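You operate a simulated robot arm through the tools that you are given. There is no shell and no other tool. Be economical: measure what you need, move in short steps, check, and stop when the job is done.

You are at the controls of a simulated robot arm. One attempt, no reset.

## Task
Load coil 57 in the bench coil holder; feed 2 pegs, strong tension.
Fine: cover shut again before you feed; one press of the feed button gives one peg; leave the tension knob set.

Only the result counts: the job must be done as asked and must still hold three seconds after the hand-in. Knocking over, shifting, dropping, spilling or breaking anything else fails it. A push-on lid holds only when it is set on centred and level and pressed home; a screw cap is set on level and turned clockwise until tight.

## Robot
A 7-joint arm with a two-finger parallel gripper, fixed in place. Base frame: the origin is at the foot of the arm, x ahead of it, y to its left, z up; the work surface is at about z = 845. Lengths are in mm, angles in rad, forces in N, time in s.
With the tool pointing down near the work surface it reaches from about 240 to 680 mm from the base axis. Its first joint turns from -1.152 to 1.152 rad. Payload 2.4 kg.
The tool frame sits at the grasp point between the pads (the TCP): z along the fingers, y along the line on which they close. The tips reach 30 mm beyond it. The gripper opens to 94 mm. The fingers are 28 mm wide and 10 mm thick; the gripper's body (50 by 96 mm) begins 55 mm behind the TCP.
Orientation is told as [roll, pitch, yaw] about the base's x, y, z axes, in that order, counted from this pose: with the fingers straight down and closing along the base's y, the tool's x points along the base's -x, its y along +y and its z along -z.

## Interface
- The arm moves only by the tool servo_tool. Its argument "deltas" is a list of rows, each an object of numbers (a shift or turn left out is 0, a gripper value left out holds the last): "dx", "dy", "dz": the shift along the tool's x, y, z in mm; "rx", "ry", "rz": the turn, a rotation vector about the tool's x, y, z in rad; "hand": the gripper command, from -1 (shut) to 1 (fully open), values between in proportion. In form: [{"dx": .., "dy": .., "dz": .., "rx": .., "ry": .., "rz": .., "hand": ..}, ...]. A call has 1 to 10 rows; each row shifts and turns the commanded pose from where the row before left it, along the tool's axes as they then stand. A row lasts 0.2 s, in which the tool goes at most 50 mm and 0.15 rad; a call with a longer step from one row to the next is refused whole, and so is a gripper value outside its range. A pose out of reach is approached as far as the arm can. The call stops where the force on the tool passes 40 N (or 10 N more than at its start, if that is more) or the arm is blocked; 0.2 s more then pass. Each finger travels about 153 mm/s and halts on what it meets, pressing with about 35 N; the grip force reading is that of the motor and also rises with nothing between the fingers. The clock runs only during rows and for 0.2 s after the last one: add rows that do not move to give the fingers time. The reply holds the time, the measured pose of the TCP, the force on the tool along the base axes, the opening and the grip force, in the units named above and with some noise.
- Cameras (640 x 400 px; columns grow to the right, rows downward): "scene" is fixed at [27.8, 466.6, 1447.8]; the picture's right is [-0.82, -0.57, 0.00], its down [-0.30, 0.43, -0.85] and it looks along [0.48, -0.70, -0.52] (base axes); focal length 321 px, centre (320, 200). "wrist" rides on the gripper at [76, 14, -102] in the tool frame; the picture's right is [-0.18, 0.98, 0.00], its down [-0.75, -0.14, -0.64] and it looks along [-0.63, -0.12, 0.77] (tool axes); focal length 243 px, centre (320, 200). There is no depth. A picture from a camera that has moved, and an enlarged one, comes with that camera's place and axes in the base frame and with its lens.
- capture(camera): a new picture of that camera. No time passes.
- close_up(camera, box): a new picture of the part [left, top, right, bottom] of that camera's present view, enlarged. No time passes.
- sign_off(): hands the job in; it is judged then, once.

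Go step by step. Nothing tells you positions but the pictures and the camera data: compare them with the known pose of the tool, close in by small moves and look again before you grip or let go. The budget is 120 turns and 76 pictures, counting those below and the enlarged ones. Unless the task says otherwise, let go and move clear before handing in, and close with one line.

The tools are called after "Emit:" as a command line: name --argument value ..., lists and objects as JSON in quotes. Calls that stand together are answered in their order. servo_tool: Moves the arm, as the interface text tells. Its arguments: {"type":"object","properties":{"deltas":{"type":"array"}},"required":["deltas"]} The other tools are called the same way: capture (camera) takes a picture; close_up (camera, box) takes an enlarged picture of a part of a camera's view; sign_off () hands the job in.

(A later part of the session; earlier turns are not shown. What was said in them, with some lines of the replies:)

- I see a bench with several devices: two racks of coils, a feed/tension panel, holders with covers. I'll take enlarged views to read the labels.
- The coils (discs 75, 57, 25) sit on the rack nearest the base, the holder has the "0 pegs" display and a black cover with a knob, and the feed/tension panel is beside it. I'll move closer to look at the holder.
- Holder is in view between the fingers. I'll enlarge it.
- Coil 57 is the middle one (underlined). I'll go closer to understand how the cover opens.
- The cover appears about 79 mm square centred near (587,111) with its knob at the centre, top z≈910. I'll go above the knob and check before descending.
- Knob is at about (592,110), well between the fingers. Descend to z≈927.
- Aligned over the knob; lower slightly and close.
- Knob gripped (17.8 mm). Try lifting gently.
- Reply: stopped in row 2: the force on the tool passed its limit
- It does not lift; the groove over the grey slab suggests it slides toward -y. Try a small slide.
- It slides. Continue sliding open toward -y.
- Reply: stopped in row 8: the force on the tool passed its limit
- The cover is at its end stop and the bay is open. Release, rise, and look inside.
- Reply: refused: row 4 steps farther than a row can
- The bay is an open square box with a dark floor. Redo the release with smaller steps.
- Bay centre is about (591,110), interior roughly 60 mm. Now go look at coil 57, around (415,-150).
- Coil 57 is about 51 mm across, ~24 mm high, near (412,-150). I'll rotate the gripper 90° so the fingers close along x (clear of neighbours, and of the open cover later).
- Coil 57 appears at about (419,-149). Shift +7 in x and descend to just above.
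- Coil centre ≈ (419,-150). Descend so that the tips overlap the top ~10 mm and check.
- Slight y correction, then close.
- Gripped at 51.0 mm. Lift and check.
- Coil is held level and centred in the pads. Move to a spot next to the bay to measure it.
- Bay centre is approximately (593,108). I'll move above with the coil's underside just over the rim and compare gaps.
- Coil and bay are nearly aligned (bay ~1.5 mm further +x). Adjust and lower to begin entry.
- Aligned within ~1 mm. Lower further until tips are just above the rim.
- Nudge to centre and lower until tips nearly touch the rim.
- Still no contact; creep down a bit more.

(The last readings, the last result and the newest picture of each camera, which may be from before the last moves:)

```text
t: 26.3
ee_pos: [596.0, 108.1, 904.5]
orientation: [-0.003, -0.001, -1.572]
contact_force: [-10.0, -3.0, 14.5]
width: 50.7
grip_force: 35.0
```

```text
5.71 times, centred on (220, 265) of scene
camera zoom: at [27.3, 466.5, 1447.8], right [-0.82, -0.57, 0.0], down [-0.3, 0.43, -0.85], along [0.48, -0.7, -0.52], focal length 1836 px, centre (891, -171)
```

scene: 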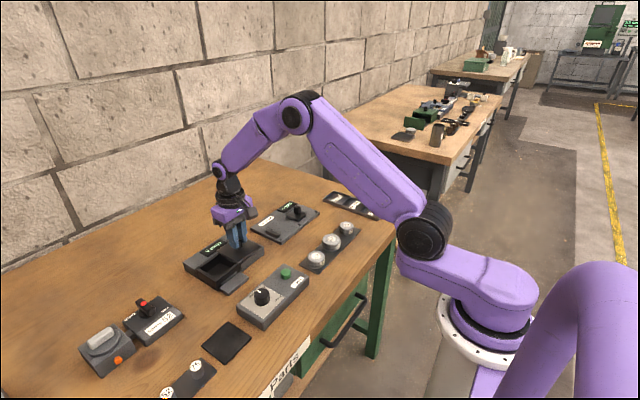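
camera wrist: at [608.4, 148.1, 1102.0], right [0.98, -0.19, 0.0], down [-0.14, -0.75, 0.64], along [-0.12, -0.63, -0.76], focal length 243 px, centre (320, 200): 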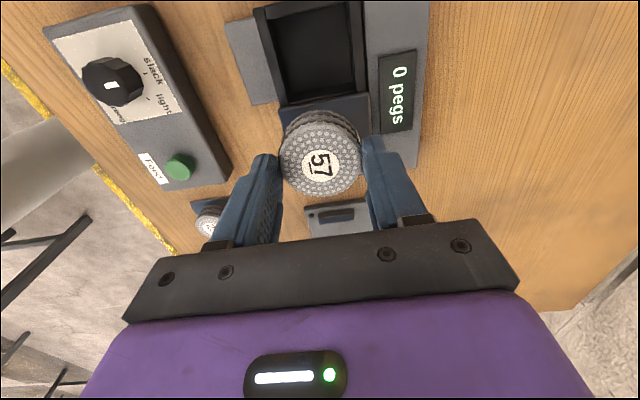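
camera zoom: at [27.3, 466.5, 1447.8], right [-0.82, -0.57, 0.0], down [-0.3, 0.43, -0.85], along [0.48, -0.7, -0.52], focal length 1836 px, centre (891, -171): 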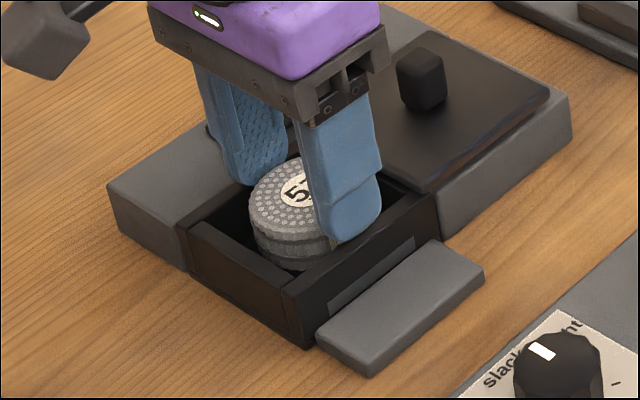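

Tips touch the rim; the coil is well inside. Release.

Emit:
servo_tool --deltas '[{"dz": -1.5}, {"hand": 0.3}, {"hand": 0.3}, {"hand": 0.3}]'

Emit:
close_up --camera "wrist" --box '[220, 50, 420, 230]'

```text
t: 27.3
ee_pos: [596.4, 107.3, 904.3]
orientation: [-0.004, -0.002, -1.572]
contact_force: [-0.6, -0.5, -0.2]
width: 61.0
grip_force: 0.1
```

```text
2.22 times, centred on (320, 140) of wrist
camera zoom: at [612.6, 185.4, 1007.1], right [0.98, -0.19, 0.0], down [-0.14, -0.75, 0.64], along [-0.12, -0.63, -0.76], focal length 539 px, centre (320, 333)
```

zoom: 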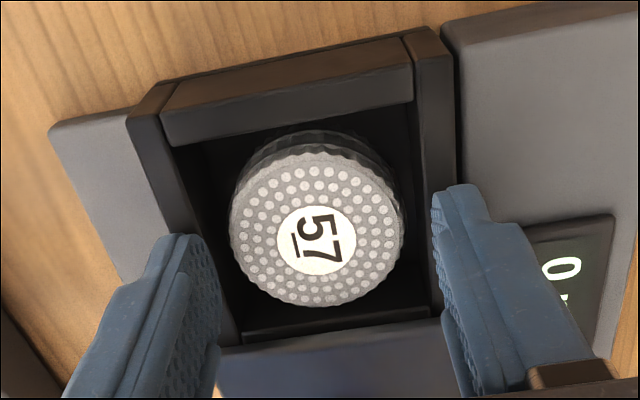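

Coil sits flat in the bay. Raise and move above the cover knob (last at (591.5,35.4)).

Emit:
servo_tool --deltas '[{"dz": -30}, {"dz": -26}, {"dx": -36, "dy": -2}, {"dx": -36, "dy": -2}, {"hand": 0.0}, {}]'

Emit:
capture --camera "wrist"

```text
t: 28.7
ee_pos: [592.9, 35.1, 962.9]
orientation: [-0.003, -0.002, -1.571]
contact_force: [-0.3, 0.6, 0.4]
width: 47.1
grip_force: 0.0
```

```text
26 pictures are left
camera wrist: at [609.4, 112.1, 1065.1], right [0.98, -0.19, 0.0], down [-0.14, -0.75, 0.64], along [-0.12, -0.63, -0.76], focal length 243 px, centre (320, 200)
```

wrist: 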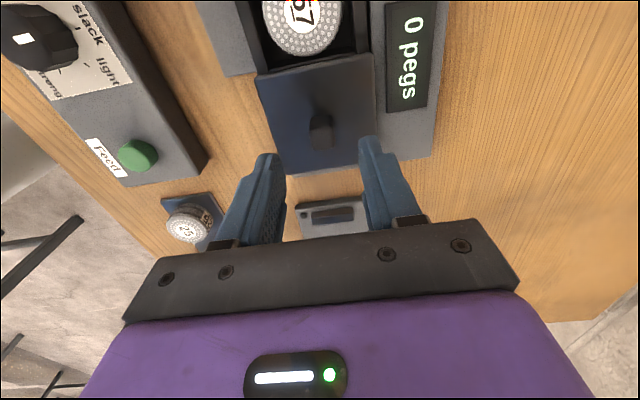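

Knob is aligned. Descend and grip it.

Emit:
servo_tool --deltas '[{"dz": 19}, {"dz": 18}, {}, {"hand": -1}, {"hand": -1}, {"hand": -1}]'

Emit:
close_up --camera "scene" --box '[180, 200, 280, 300]'

```text
t: 30.1
ee_pos: [594.4, 34.9, 924.4]
orientation: [-0.003, -0.002, -1.573]
contact_force: [5.8, -0.1, -6.4]
width: 17.5
grip_force: 45.1
```

```text
4.00 times, centred on (230, 250) of scene
camera zoom: at [28.1, 466.6, 1447.8], right [-0.82, -0.57, 0.0], down [-0.3, 0.43, -0.85], along [0.48, -0.7, -0.52], focal length 1285 px, centre (680, 0)
```

zoom: 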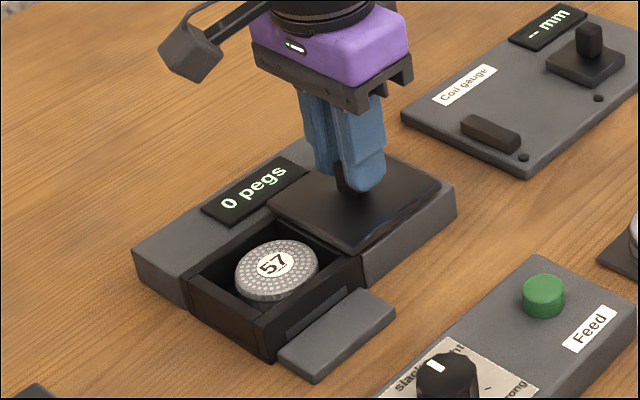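

Gripped; slide the cover shut (+y) to its stop.

Emit:
servo_tool --deltas '[{"dx": 10}, {"dx": 10}, {"dx": 10}, {"dx": 10}, {"dx": 10}, {"dx": 10}, {"dx": 10}, {"dx": 5}, {"dx": 3}, {}]'

Emit:
close_up --camera "scene" --box '[180, 200, 280, 300]'

```text
t: 32.3
ee_pos: [594.3, 109.3, 922.9]
orientation: [0.001, -0.004, -1.579]
contact_force: [18.2, -18.4, 4.7]
width: 17.2
grip_force: 45.1
```

```text
4.00 times, centred on (230, 250) of scene
camera zoom: at [28.2, 466.1, 1448.0], right [-0.82, -0.57, 0.0], down [-0.3, 0.43, -0.85], along [0.48, -0.7, -0.52], focal length 1285 px, centre (680, 0)
```

zoom: 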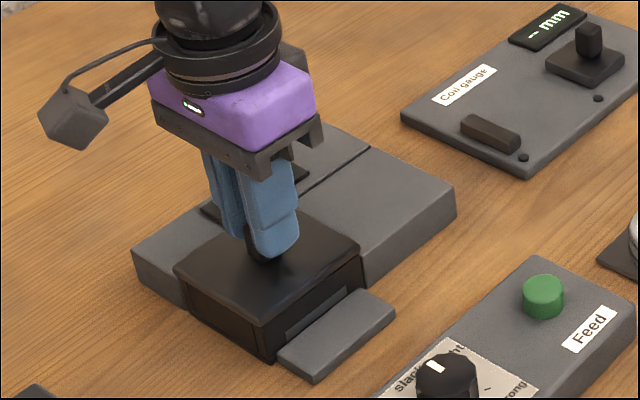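

The cover is shut at its stop. Release, rise, rotate back to yaw 0.

Emit:
servo_tool --deltas '[{"hand": 0.0}, {"hand": 0.0}, {"dz": -40}, {"dz": -30}, {"rz": -0.145}, {"rz": -0.145}, {"rz": -0.145}, {"rz": -0.145}, {"rz": -0.145}, {"rz": -0.145}]'

Emit:
servo_tool --deltas '[{"rz": -0.145}, {"rz": -0.145}, {"rz": -0.145}, {"rz": -0.145}, {"rz": -0.129}, {"dx": 49}, {"dx": 49}, {"dx": 49}, {"dx": 49}, {"dx": 49, "hand": 1}]'

Emit:
capture --camera "wrist"

```text
t: 34.5
ee_pos: [593.2, 113.9, 993.0]
orientation: [-0.002, -0.001, -0.701]
contact_force: [-0.7, 1.3, -0.2]
width: 46.9
grip_force: 0.0
```

```text
t: 36.7
ee_pos: [348.5, 108.6, 993.7]
orientation: [-0.002, 0.001, 0.006]
contact_force: [1.3, 0.2, 0.7]
width: 94.0
grip_force: 0.1
```

```text
23 pictures are left
camera wrist: at [273.1, 123.1, 1095.7], right [0.18, 0.98, 0.0], down [0.76, -0.14, 0.64], along [0.63, -0.12, -0.77], focal length 243 px, centre (320, 200)
```

wrist: 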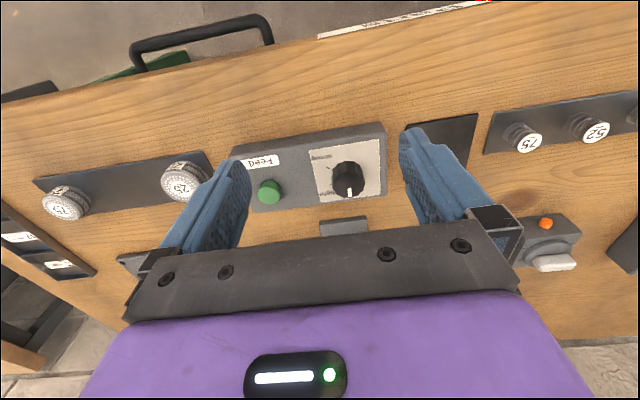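

Emit:
close_up --camera "wrist" --box '[240, 120, 400, 220]'

Emit:
close_up --camera "scene" --box '[170, 210, 320, 340]'

```text
4.00 times, centred on (320, 170) of wrist
camera zoom: at [273.1, 123.1, 1095.7], right [0.18, 0.98, 0.0], down [0.76, -0.14, 0.64], along [0.63, -0.12, -0.77], focal length 970 px, centre (320, 320)
```

zoom: 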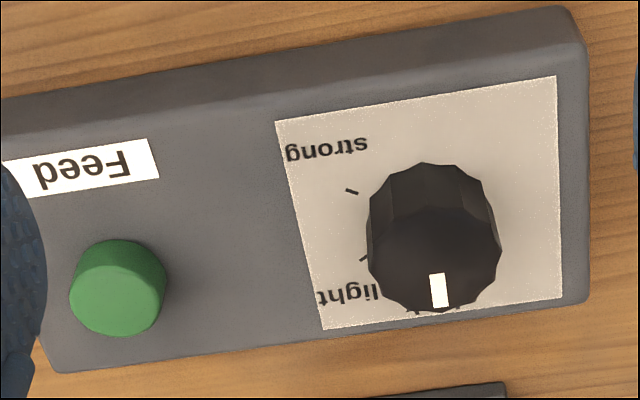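

```text
3.08 times, centred on (245, 275) of scene
camera zoom: at [27.8, 466.6, 1447.8], right [-0.82, -0.57, 0.0], down [-0.3, 0.43, -0.85], along [0.48, -0.7, -0.52], focal length 989 px, centre (551, -31)
```

zoom: 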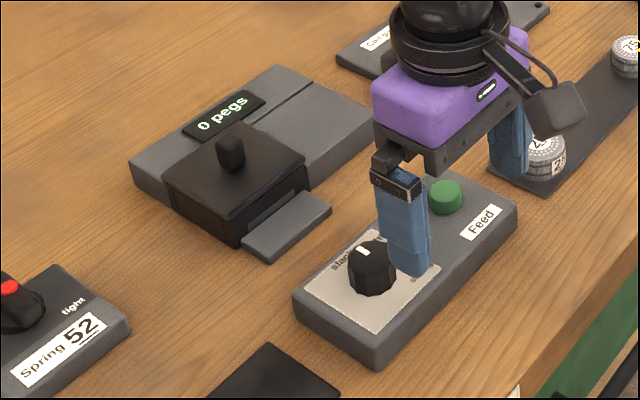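

Dial centre ≈ (426,125); ticks are at 0° (slack), 60° (light), 120° (strong) clockwise. I'll move above it with yaw +0.5 so I can turn 120° clockwise.

Emit:
servo_tool --deltas '[{"dx": -39, "dy": 8, "hand": 0.3}, {"dx": -38, "dy": 8}, {"rz": -0.125, "dz": 13}, {"rz": -0.125, "dz": 13}, {"rz": -0.125, "dz": 13}, {"rz": -0.125, "dz": 13}, {}]'

Emit:
capture --camera "wrist"

```text
t: 38.3
ee_pos: [426.3, 128.5, 942.8]
orientation: [0.0, 0.004, 0.509]
contact_force: [-0.1, 0.1, -0.7]
width: 61.1
grip_force: 0.1
```

```text
20 pictures are left
camera wrist: at [353.6, 104.1, 1045.3], right [-0.32, 0.95, 0.0], down [0.73, 0.24, 0.64], along [0.61, 0.2, -0.77], focal length 243 px, centre (320, 200)
```

wrist: 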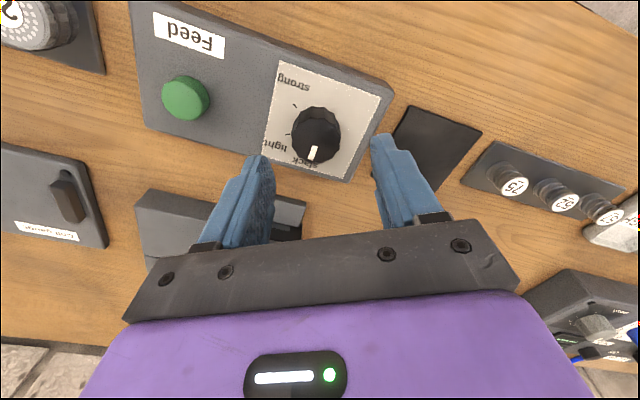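

Aligned to ~2 mm; correct and descend around the knob.

Emit:
servo_tool --deltas '[{"dx": 1.5, "dy": -1.8, "dz": 10}, {"dz": 14}, {"dz": 12}, {}]'

Emit:
close_up --camera "scene" --box '[220, 240, 320, 330]'

Emit:
close_up --camera "wrist" --box '[230, 90, 410, 230]'

```text
t: 39.3
ee_pos: [425.5, 125.3, 906.6]
orientation: [0.0, 0.003, 0.507]
contact_force: [-0.2, 0.2, 0.2]
width: 60.9
grip_force: 0.0
```

```text
4.44 times, centred on (270, 285) of scene
camera zoom: at [27.8, 466.6, 1447.8], right [-0.82, -0.57, 0.0], down [-0.3, 0.43, -0.85], along [0.48, -0.7, -0.52], focal length 1428 px, centre (542, -178)
```

zoom: 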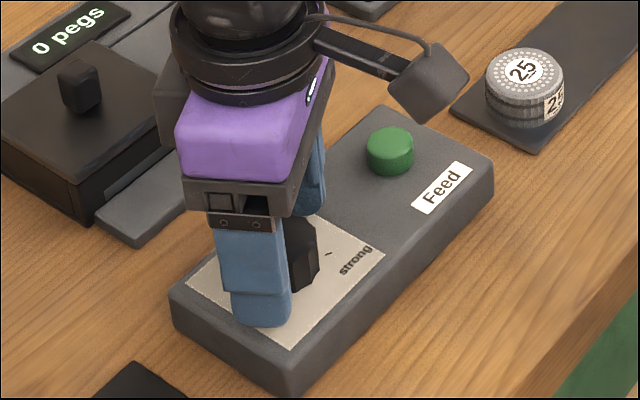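

```text
2.86 times, centred on (320, 160) of wrist
camera zoom: at [353.3, 102.6, 1008.7], right [-0.32, 0.95, 0.0], down [0.73, 0.24, 0.64], along [0.61, 0.2, -0.77], focal length 693 px, centre (320, 314)
```

zoom: 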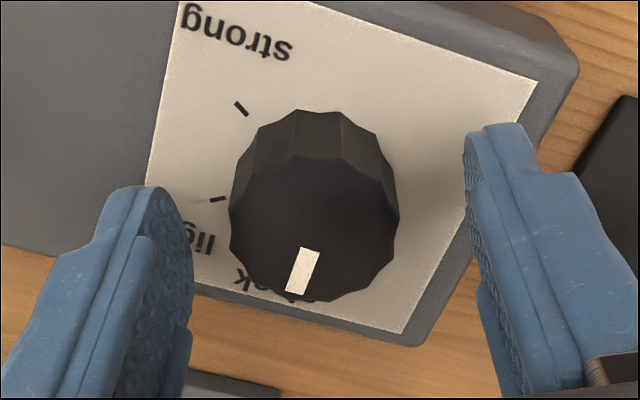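

Fingers straddle the knob. Close, then turn 120° clockwise.

Emit:
servo_tool --deltas '[{"hand": -1}, {"hand": -1}, {"hand": -1}]'

Emit:
servo_tool --deltas '[{"rz": 0.1}, {"rz": 0.1}, {}]'

Emit:
close_up --camera "wrist" --box '[230, 90, 410, 230]'

```text
t: 40.1
ee_pos: [425.8, 125.2, 905.2]
orientation: [0.002, 0.003, 0.505]
contact_force: [5.6, -11.2, -4.6]
width: 33.6
grip_force: 45.0
```

```text
t: 40.9
ee_pos: [425.6, 125.7, 906.1]
orientation: [-0.002, 0.003, 0.302]
contact_force: [8.3, -17.6, 5.4]
width: 33.4
grip_force: 44.9
```

```text
2.86 times, centred on (320, 160) of wrist
camera zoom: at [350.4, 116.7, 1008.7], right [-0.12, 0.99, 0.0], down [0.76, 0.09, 0.64], along [0.64, 0.07, -0.77], focal length 693 px, centre (320, 314)
```

zoom: 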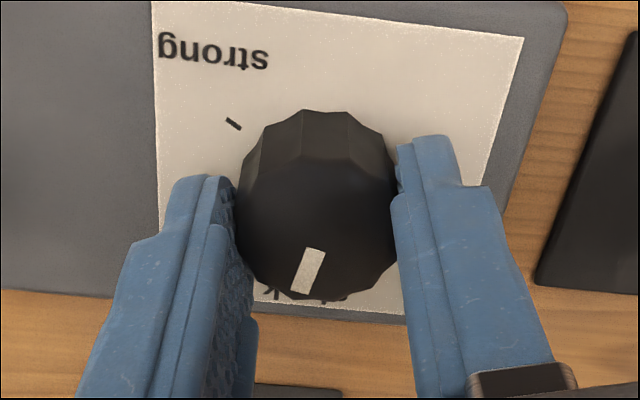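

The knob turns with the gripper. Shift slightly to reduce side force and continue turning.

Emit:
servo_tool --deltas '[{"dy": -1}, {"rz": 0.13}, {"rz": 0.13}, {"rz": 0.13}, {"rz": 0.13}, {"rz": 0.13}, {"rz": 0.13}, {}]'

```text
t: 42.7
ee_pos: [424.3, 125.4, 906.9]
orientation: [0.0, 0.0, -0.478]
contact_force: [19.1, -13.0, -6.2]
width: 33.4
grip_force: 45.0
```

Emit:
servo_tool --deltas '[{"dx": -1.2}, {"rz": 0.13}, {"rz": 0.13}, {"rz": 0.13}, {"rz": 0.13}, {}]'

```text
t: 44.1
ee_pos: [424.3, 124.6, 906.0]
orientation: [-0.003, 0.0, -0.996]
contact_force: [10.0, -6.6, -3.4]
width: 33.5
grip_force: 44.7
```

Emit:
servo_tool --deltas '[{"rz": 0.12}, {"rz": 0.12}, {"rz": 0.12}, {"rz": 0.12}, {"rz": 0.114}, {}]'

Emit:
close_up --camera "wrist" --box '[230, 90, 410, 230]'

```text
t: 45.5
ee_pos: [425.5, 125.8, 905.3]
orientation: [-0.005, -0.003, -1.587]
contact_force: [4.1, -5.0, -16.1]
width: 33.3
grip_force: 44.5
```

```text
2.86 times, centred on (320, 160) of wrist
camera zoom: at [442.5, 201.7, 1008.2], right [0.98, -0.2, 0.0], down [-0.15, -0.75, 0.65], along [-0.13, -0.63, -0.76], focal length 693 px, centre (320, 314)
```

zoom: 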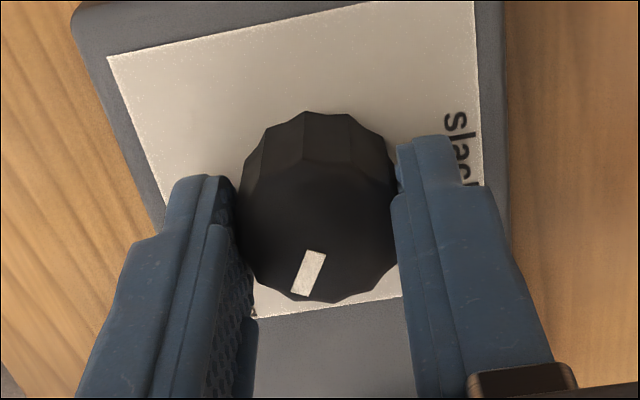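

No slip; marker should be at "strong". Release, raise and verify.

Emit:
servo_tool --deltas '[{"hand": 0.3}, {"hand": 0.3}, {"dz": -30}, {"dz": -30}, {"dx": 30}, {"dx": 20}, {}]'

Emit:
capture --camera "wrist"

Emit:
close_up --camera "scene" --box '[220, 240, 320, 330]'

```text
t: 47.1
ee_pos: [428.0, 175.5, 969.3]
orientation: [-0.006, -0.002, -1.59]
contact_force: [-0.3, 0.3, -0.5]
width: 61.3
grip_force: 0.0
```

```text
15 pictures are left
camera wrist: at [444.1, 252.6, 1070.1], right [0.98, -0.2, 0.0], down [-0.15, -0.75, 0.64], along [-0.13, -0.63, -0.76], focal length 243 px, centre (320, 200)
```

wrist: 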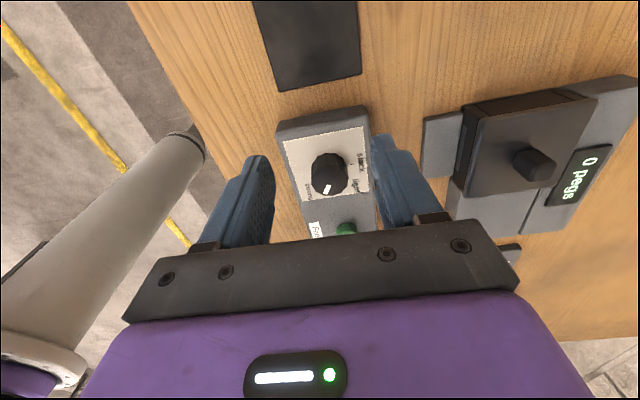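

```text
4.44 times, centred on (270, 285) of scene
camera zoom: at [27.8, 466.7, 1447.8], right [-0.82, -0.57, 0.0], down [-0.3, 0.43, -0.85], along [0.48, -0.7, -0.52], focal length 1428 px, centre (542, -178)
```

zoom: 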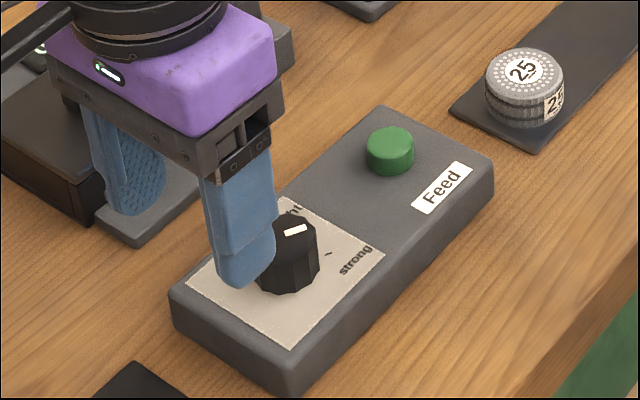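

Emit:
close_up --camera "wrist" --box '[275, 110, 385, 240]'

```text
3.08 times, centred on (330, 175) of wrist
camera zoom: at [444.1, 252.6, 1070.1], right [0.98, -0.2, 0.0], down [-0.15, -0.75, 0.64], along [-0.13, -0.63, -0.76], focal length 746 px, centre (289, 277)
```

zoom: 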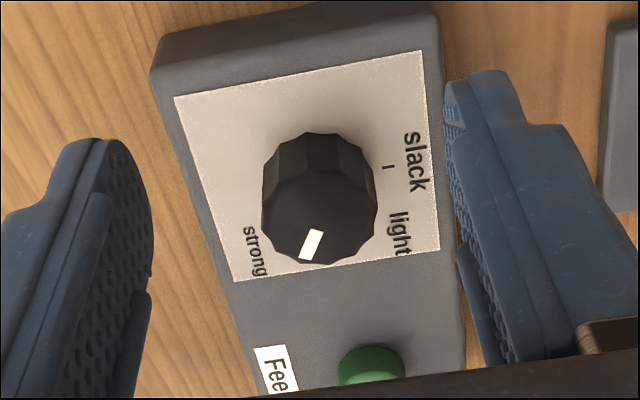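

The pointer is at 120° = strong. Now close the fingers and move over the Feed button (~(427,37)).

Emit:
servo_tool --deltas '[{"dx": -46, "hand": -1}, {"dx": -46, "dy": 1, "hand": -1}, {"dx": -46, "dy": 0.6, "hand": -1}, {"dz": 15}, {"dz": 14}, {}]'

Emit:
capture --camera "wrist"

Emit:
close_up --camera "scene" --box '[170, 210, 320, 330]'

```text
t: 48.5
ee_pos: [427.1, 36.8, 938.0]
orientation: [-0.001, 0.0, -1.588]
contact_force: [-0.1, 0.3, -0.6]
width: 0.2
grip_force: 33.0
```

```text
12 pictures are left
camera wrist: at [444.7, 113.3, 1039.9], right [0.98, -0.2, 0.0], down [-0.15, -0.75, 0.64], along [-0.13, -0.63, -0.76], focal length 243 px, centre (320, 200)
```

wrist: 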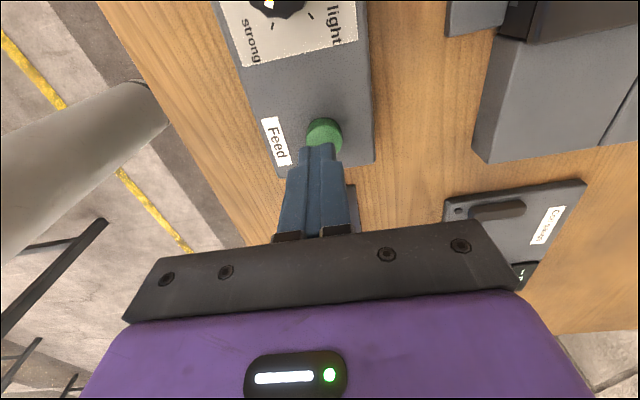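

```text
3.33 times, centred on (245, 270) of scene
camera zoom: at [27.8, 466.6, 1447.8], right [-0.82, -0.57, 0.0], down [-0.3, 0.43, -0.85], along [0.48, -0.7, -0.52], focal length 1071 px, centre (570, -33)
```

zoom: 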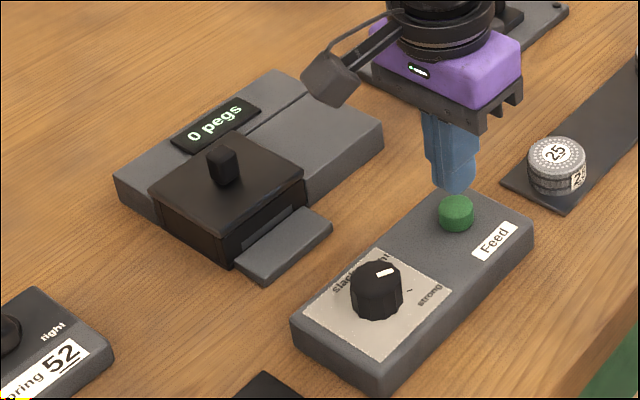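

Tips are above the button. Press down in small rows.

Emit:
servo_tool --deltas '[{"dz": 12}, {"dz": 8}, {"dz": 3}, {"dz": 2}, {"dz": 2}, {"dz": 2}]'

```text
t: 49.9
ee_pos: [425.3, 35.1, 908.0]
orientation: [-0.001, -0.002, -1.588]
contact_force: [1.1, 2.6, 5.6]
width: 0.0
grip_force: 32.8
```

Emit:
servo_tool --deltas '[{"dz": 1.5}, {"dz": 1.5}, {}]'

Emit:
close_up --camera "scene" --box '[170, 210, 320, 330]'

```text
t: 50.7
ee_pos: [426.2, 35.6, 907.4]
orientation: [-0.001, -0.001, -1.59]
contact_force: [-1.2, -0.6, 18.2]
width: 0.3
grip_force: 33.2
```

```text
3.33 times, centred on (245, 270) of scene
camera zoom: at [27.5, 466.6, 1447.8], right [-0.82, -0.57, 0.0], down [-0.3, 0.43, -0.85], along [0.48, -0.7, -0.52], focal length 1071 px, centre (570, -33)
```

zoom: 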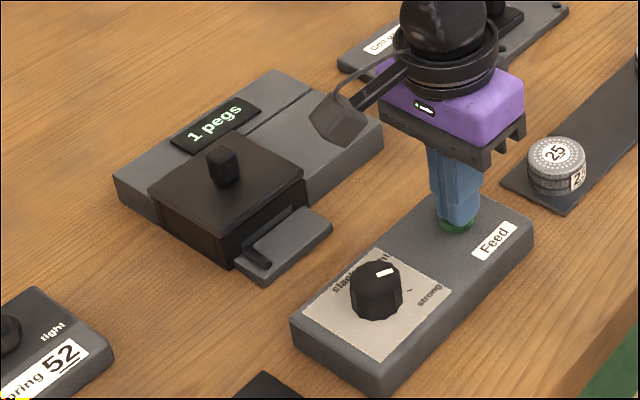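

The display shows 1 peg and a peg has emerged. Lift fully off the button, then check.

Emit:
servo_tool --deltas '[{"dz": -10}, {"dz": -10}, {}]'

Emit:
close_up --camera "scene" --box '[170, 210, 320, 330]'

```text
t: 51.5
ee_pos: [425.0, 35.8, 926.7]
orientation: [-0.005, -0.001, -1.587]
contact_force: [-0.1, -1.2, 0.0]
width: 0.0
grip_force: 33.2
```

```text
3.33 times, centred on (245, 270) of scene
camera zoom: at [27.8, 466.6, 1447.8], right [-0.82, -0.57, 0.0], down [-0.3, 0.43, -0.85], along [0.48, -0.7, -0.52], focal length 1071 px, centre (570, -33)
```

zoom: 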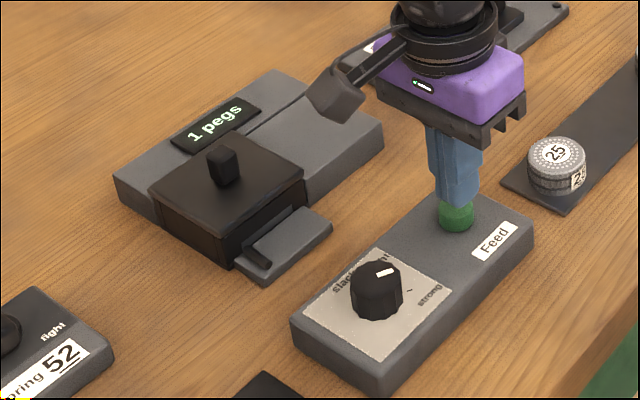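

Button is back up and the count is 1. Press a second time.

Emit:
servo_tool --deltas '[{"dz": 10}, {"dz": 6}, {"dz": 2}, {"dz": 2}, {"dz": 1}, {}]'

Emit:
close_up --camera "scene" --box '[170, 210, 320, 330]'

```text
t: 52.9
ee_pos: [426.1, 37.9, 904.3]
orientation: [-0.002, -0.001, -1.589]
contact_force: [-7.0, 3.3, 31.4]
width: 0.0
grip_force: 33.6
```

```text
3.33 times, centred on (245, 270) of scene
camera zoom: at [27.1, 466.7, 1447.8], right [-0.82, -0.57, 0.0], down [-0.3, 0.43, -0.85], along [0.48, -0.7, -0.52], focal length 1071 px, centre (570, -33)
```

zoom: 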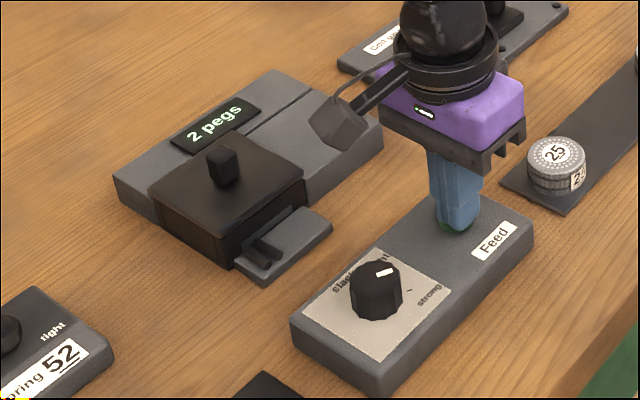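

Display shows 2 pegs. Lift clear and verify once more.

Emit:
servo_tool --deltas '[{"dz": -15}, {"dz": -40}, {"dz": -45}, {"dz": -40}, {}]'

Emit:
close_up --camera "scene" --box '[170, 190, 370, 330]'

```text
t: 54.1
ee_pos: [423.2, 37.6, 1044.4]
orientation: [-0.004, -0.002, -1.589]
contact_force: [-0.4, 0.1, -0.3]
width: 0.1
grip_force: 32.8
```

```text
2.86 times, centred on (270, 260) of scene
camera zoom: at [27.8, 466.6, 1447.8], right [-0.82, -0.57, 0.0], down [-0.3, 0.43, -0.85], along [0.48, -0.7, -0.52], focal length 918 px, centre (463, 29)
```

zoom: 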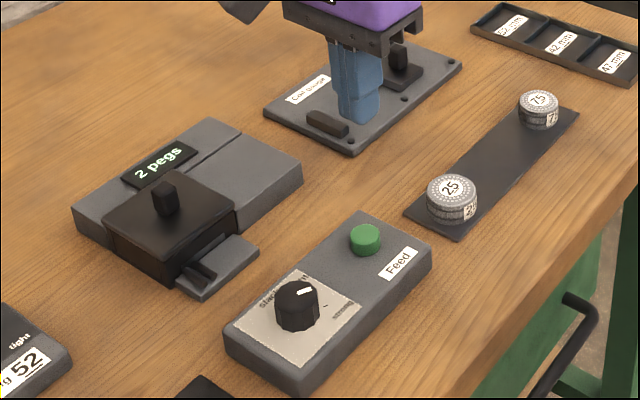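

Everything is in place: the cover is shut, the display reads 2 pegs, the tension knob is at strong and the arm is clear. Handing in.

Emit:
sign_off

```text
The job is handed in.
```

Coil 57 is loaded in the bench coil holder with its cover shut, 2 pegs are fed, the tension knob is set to strong, and the job is handed in.
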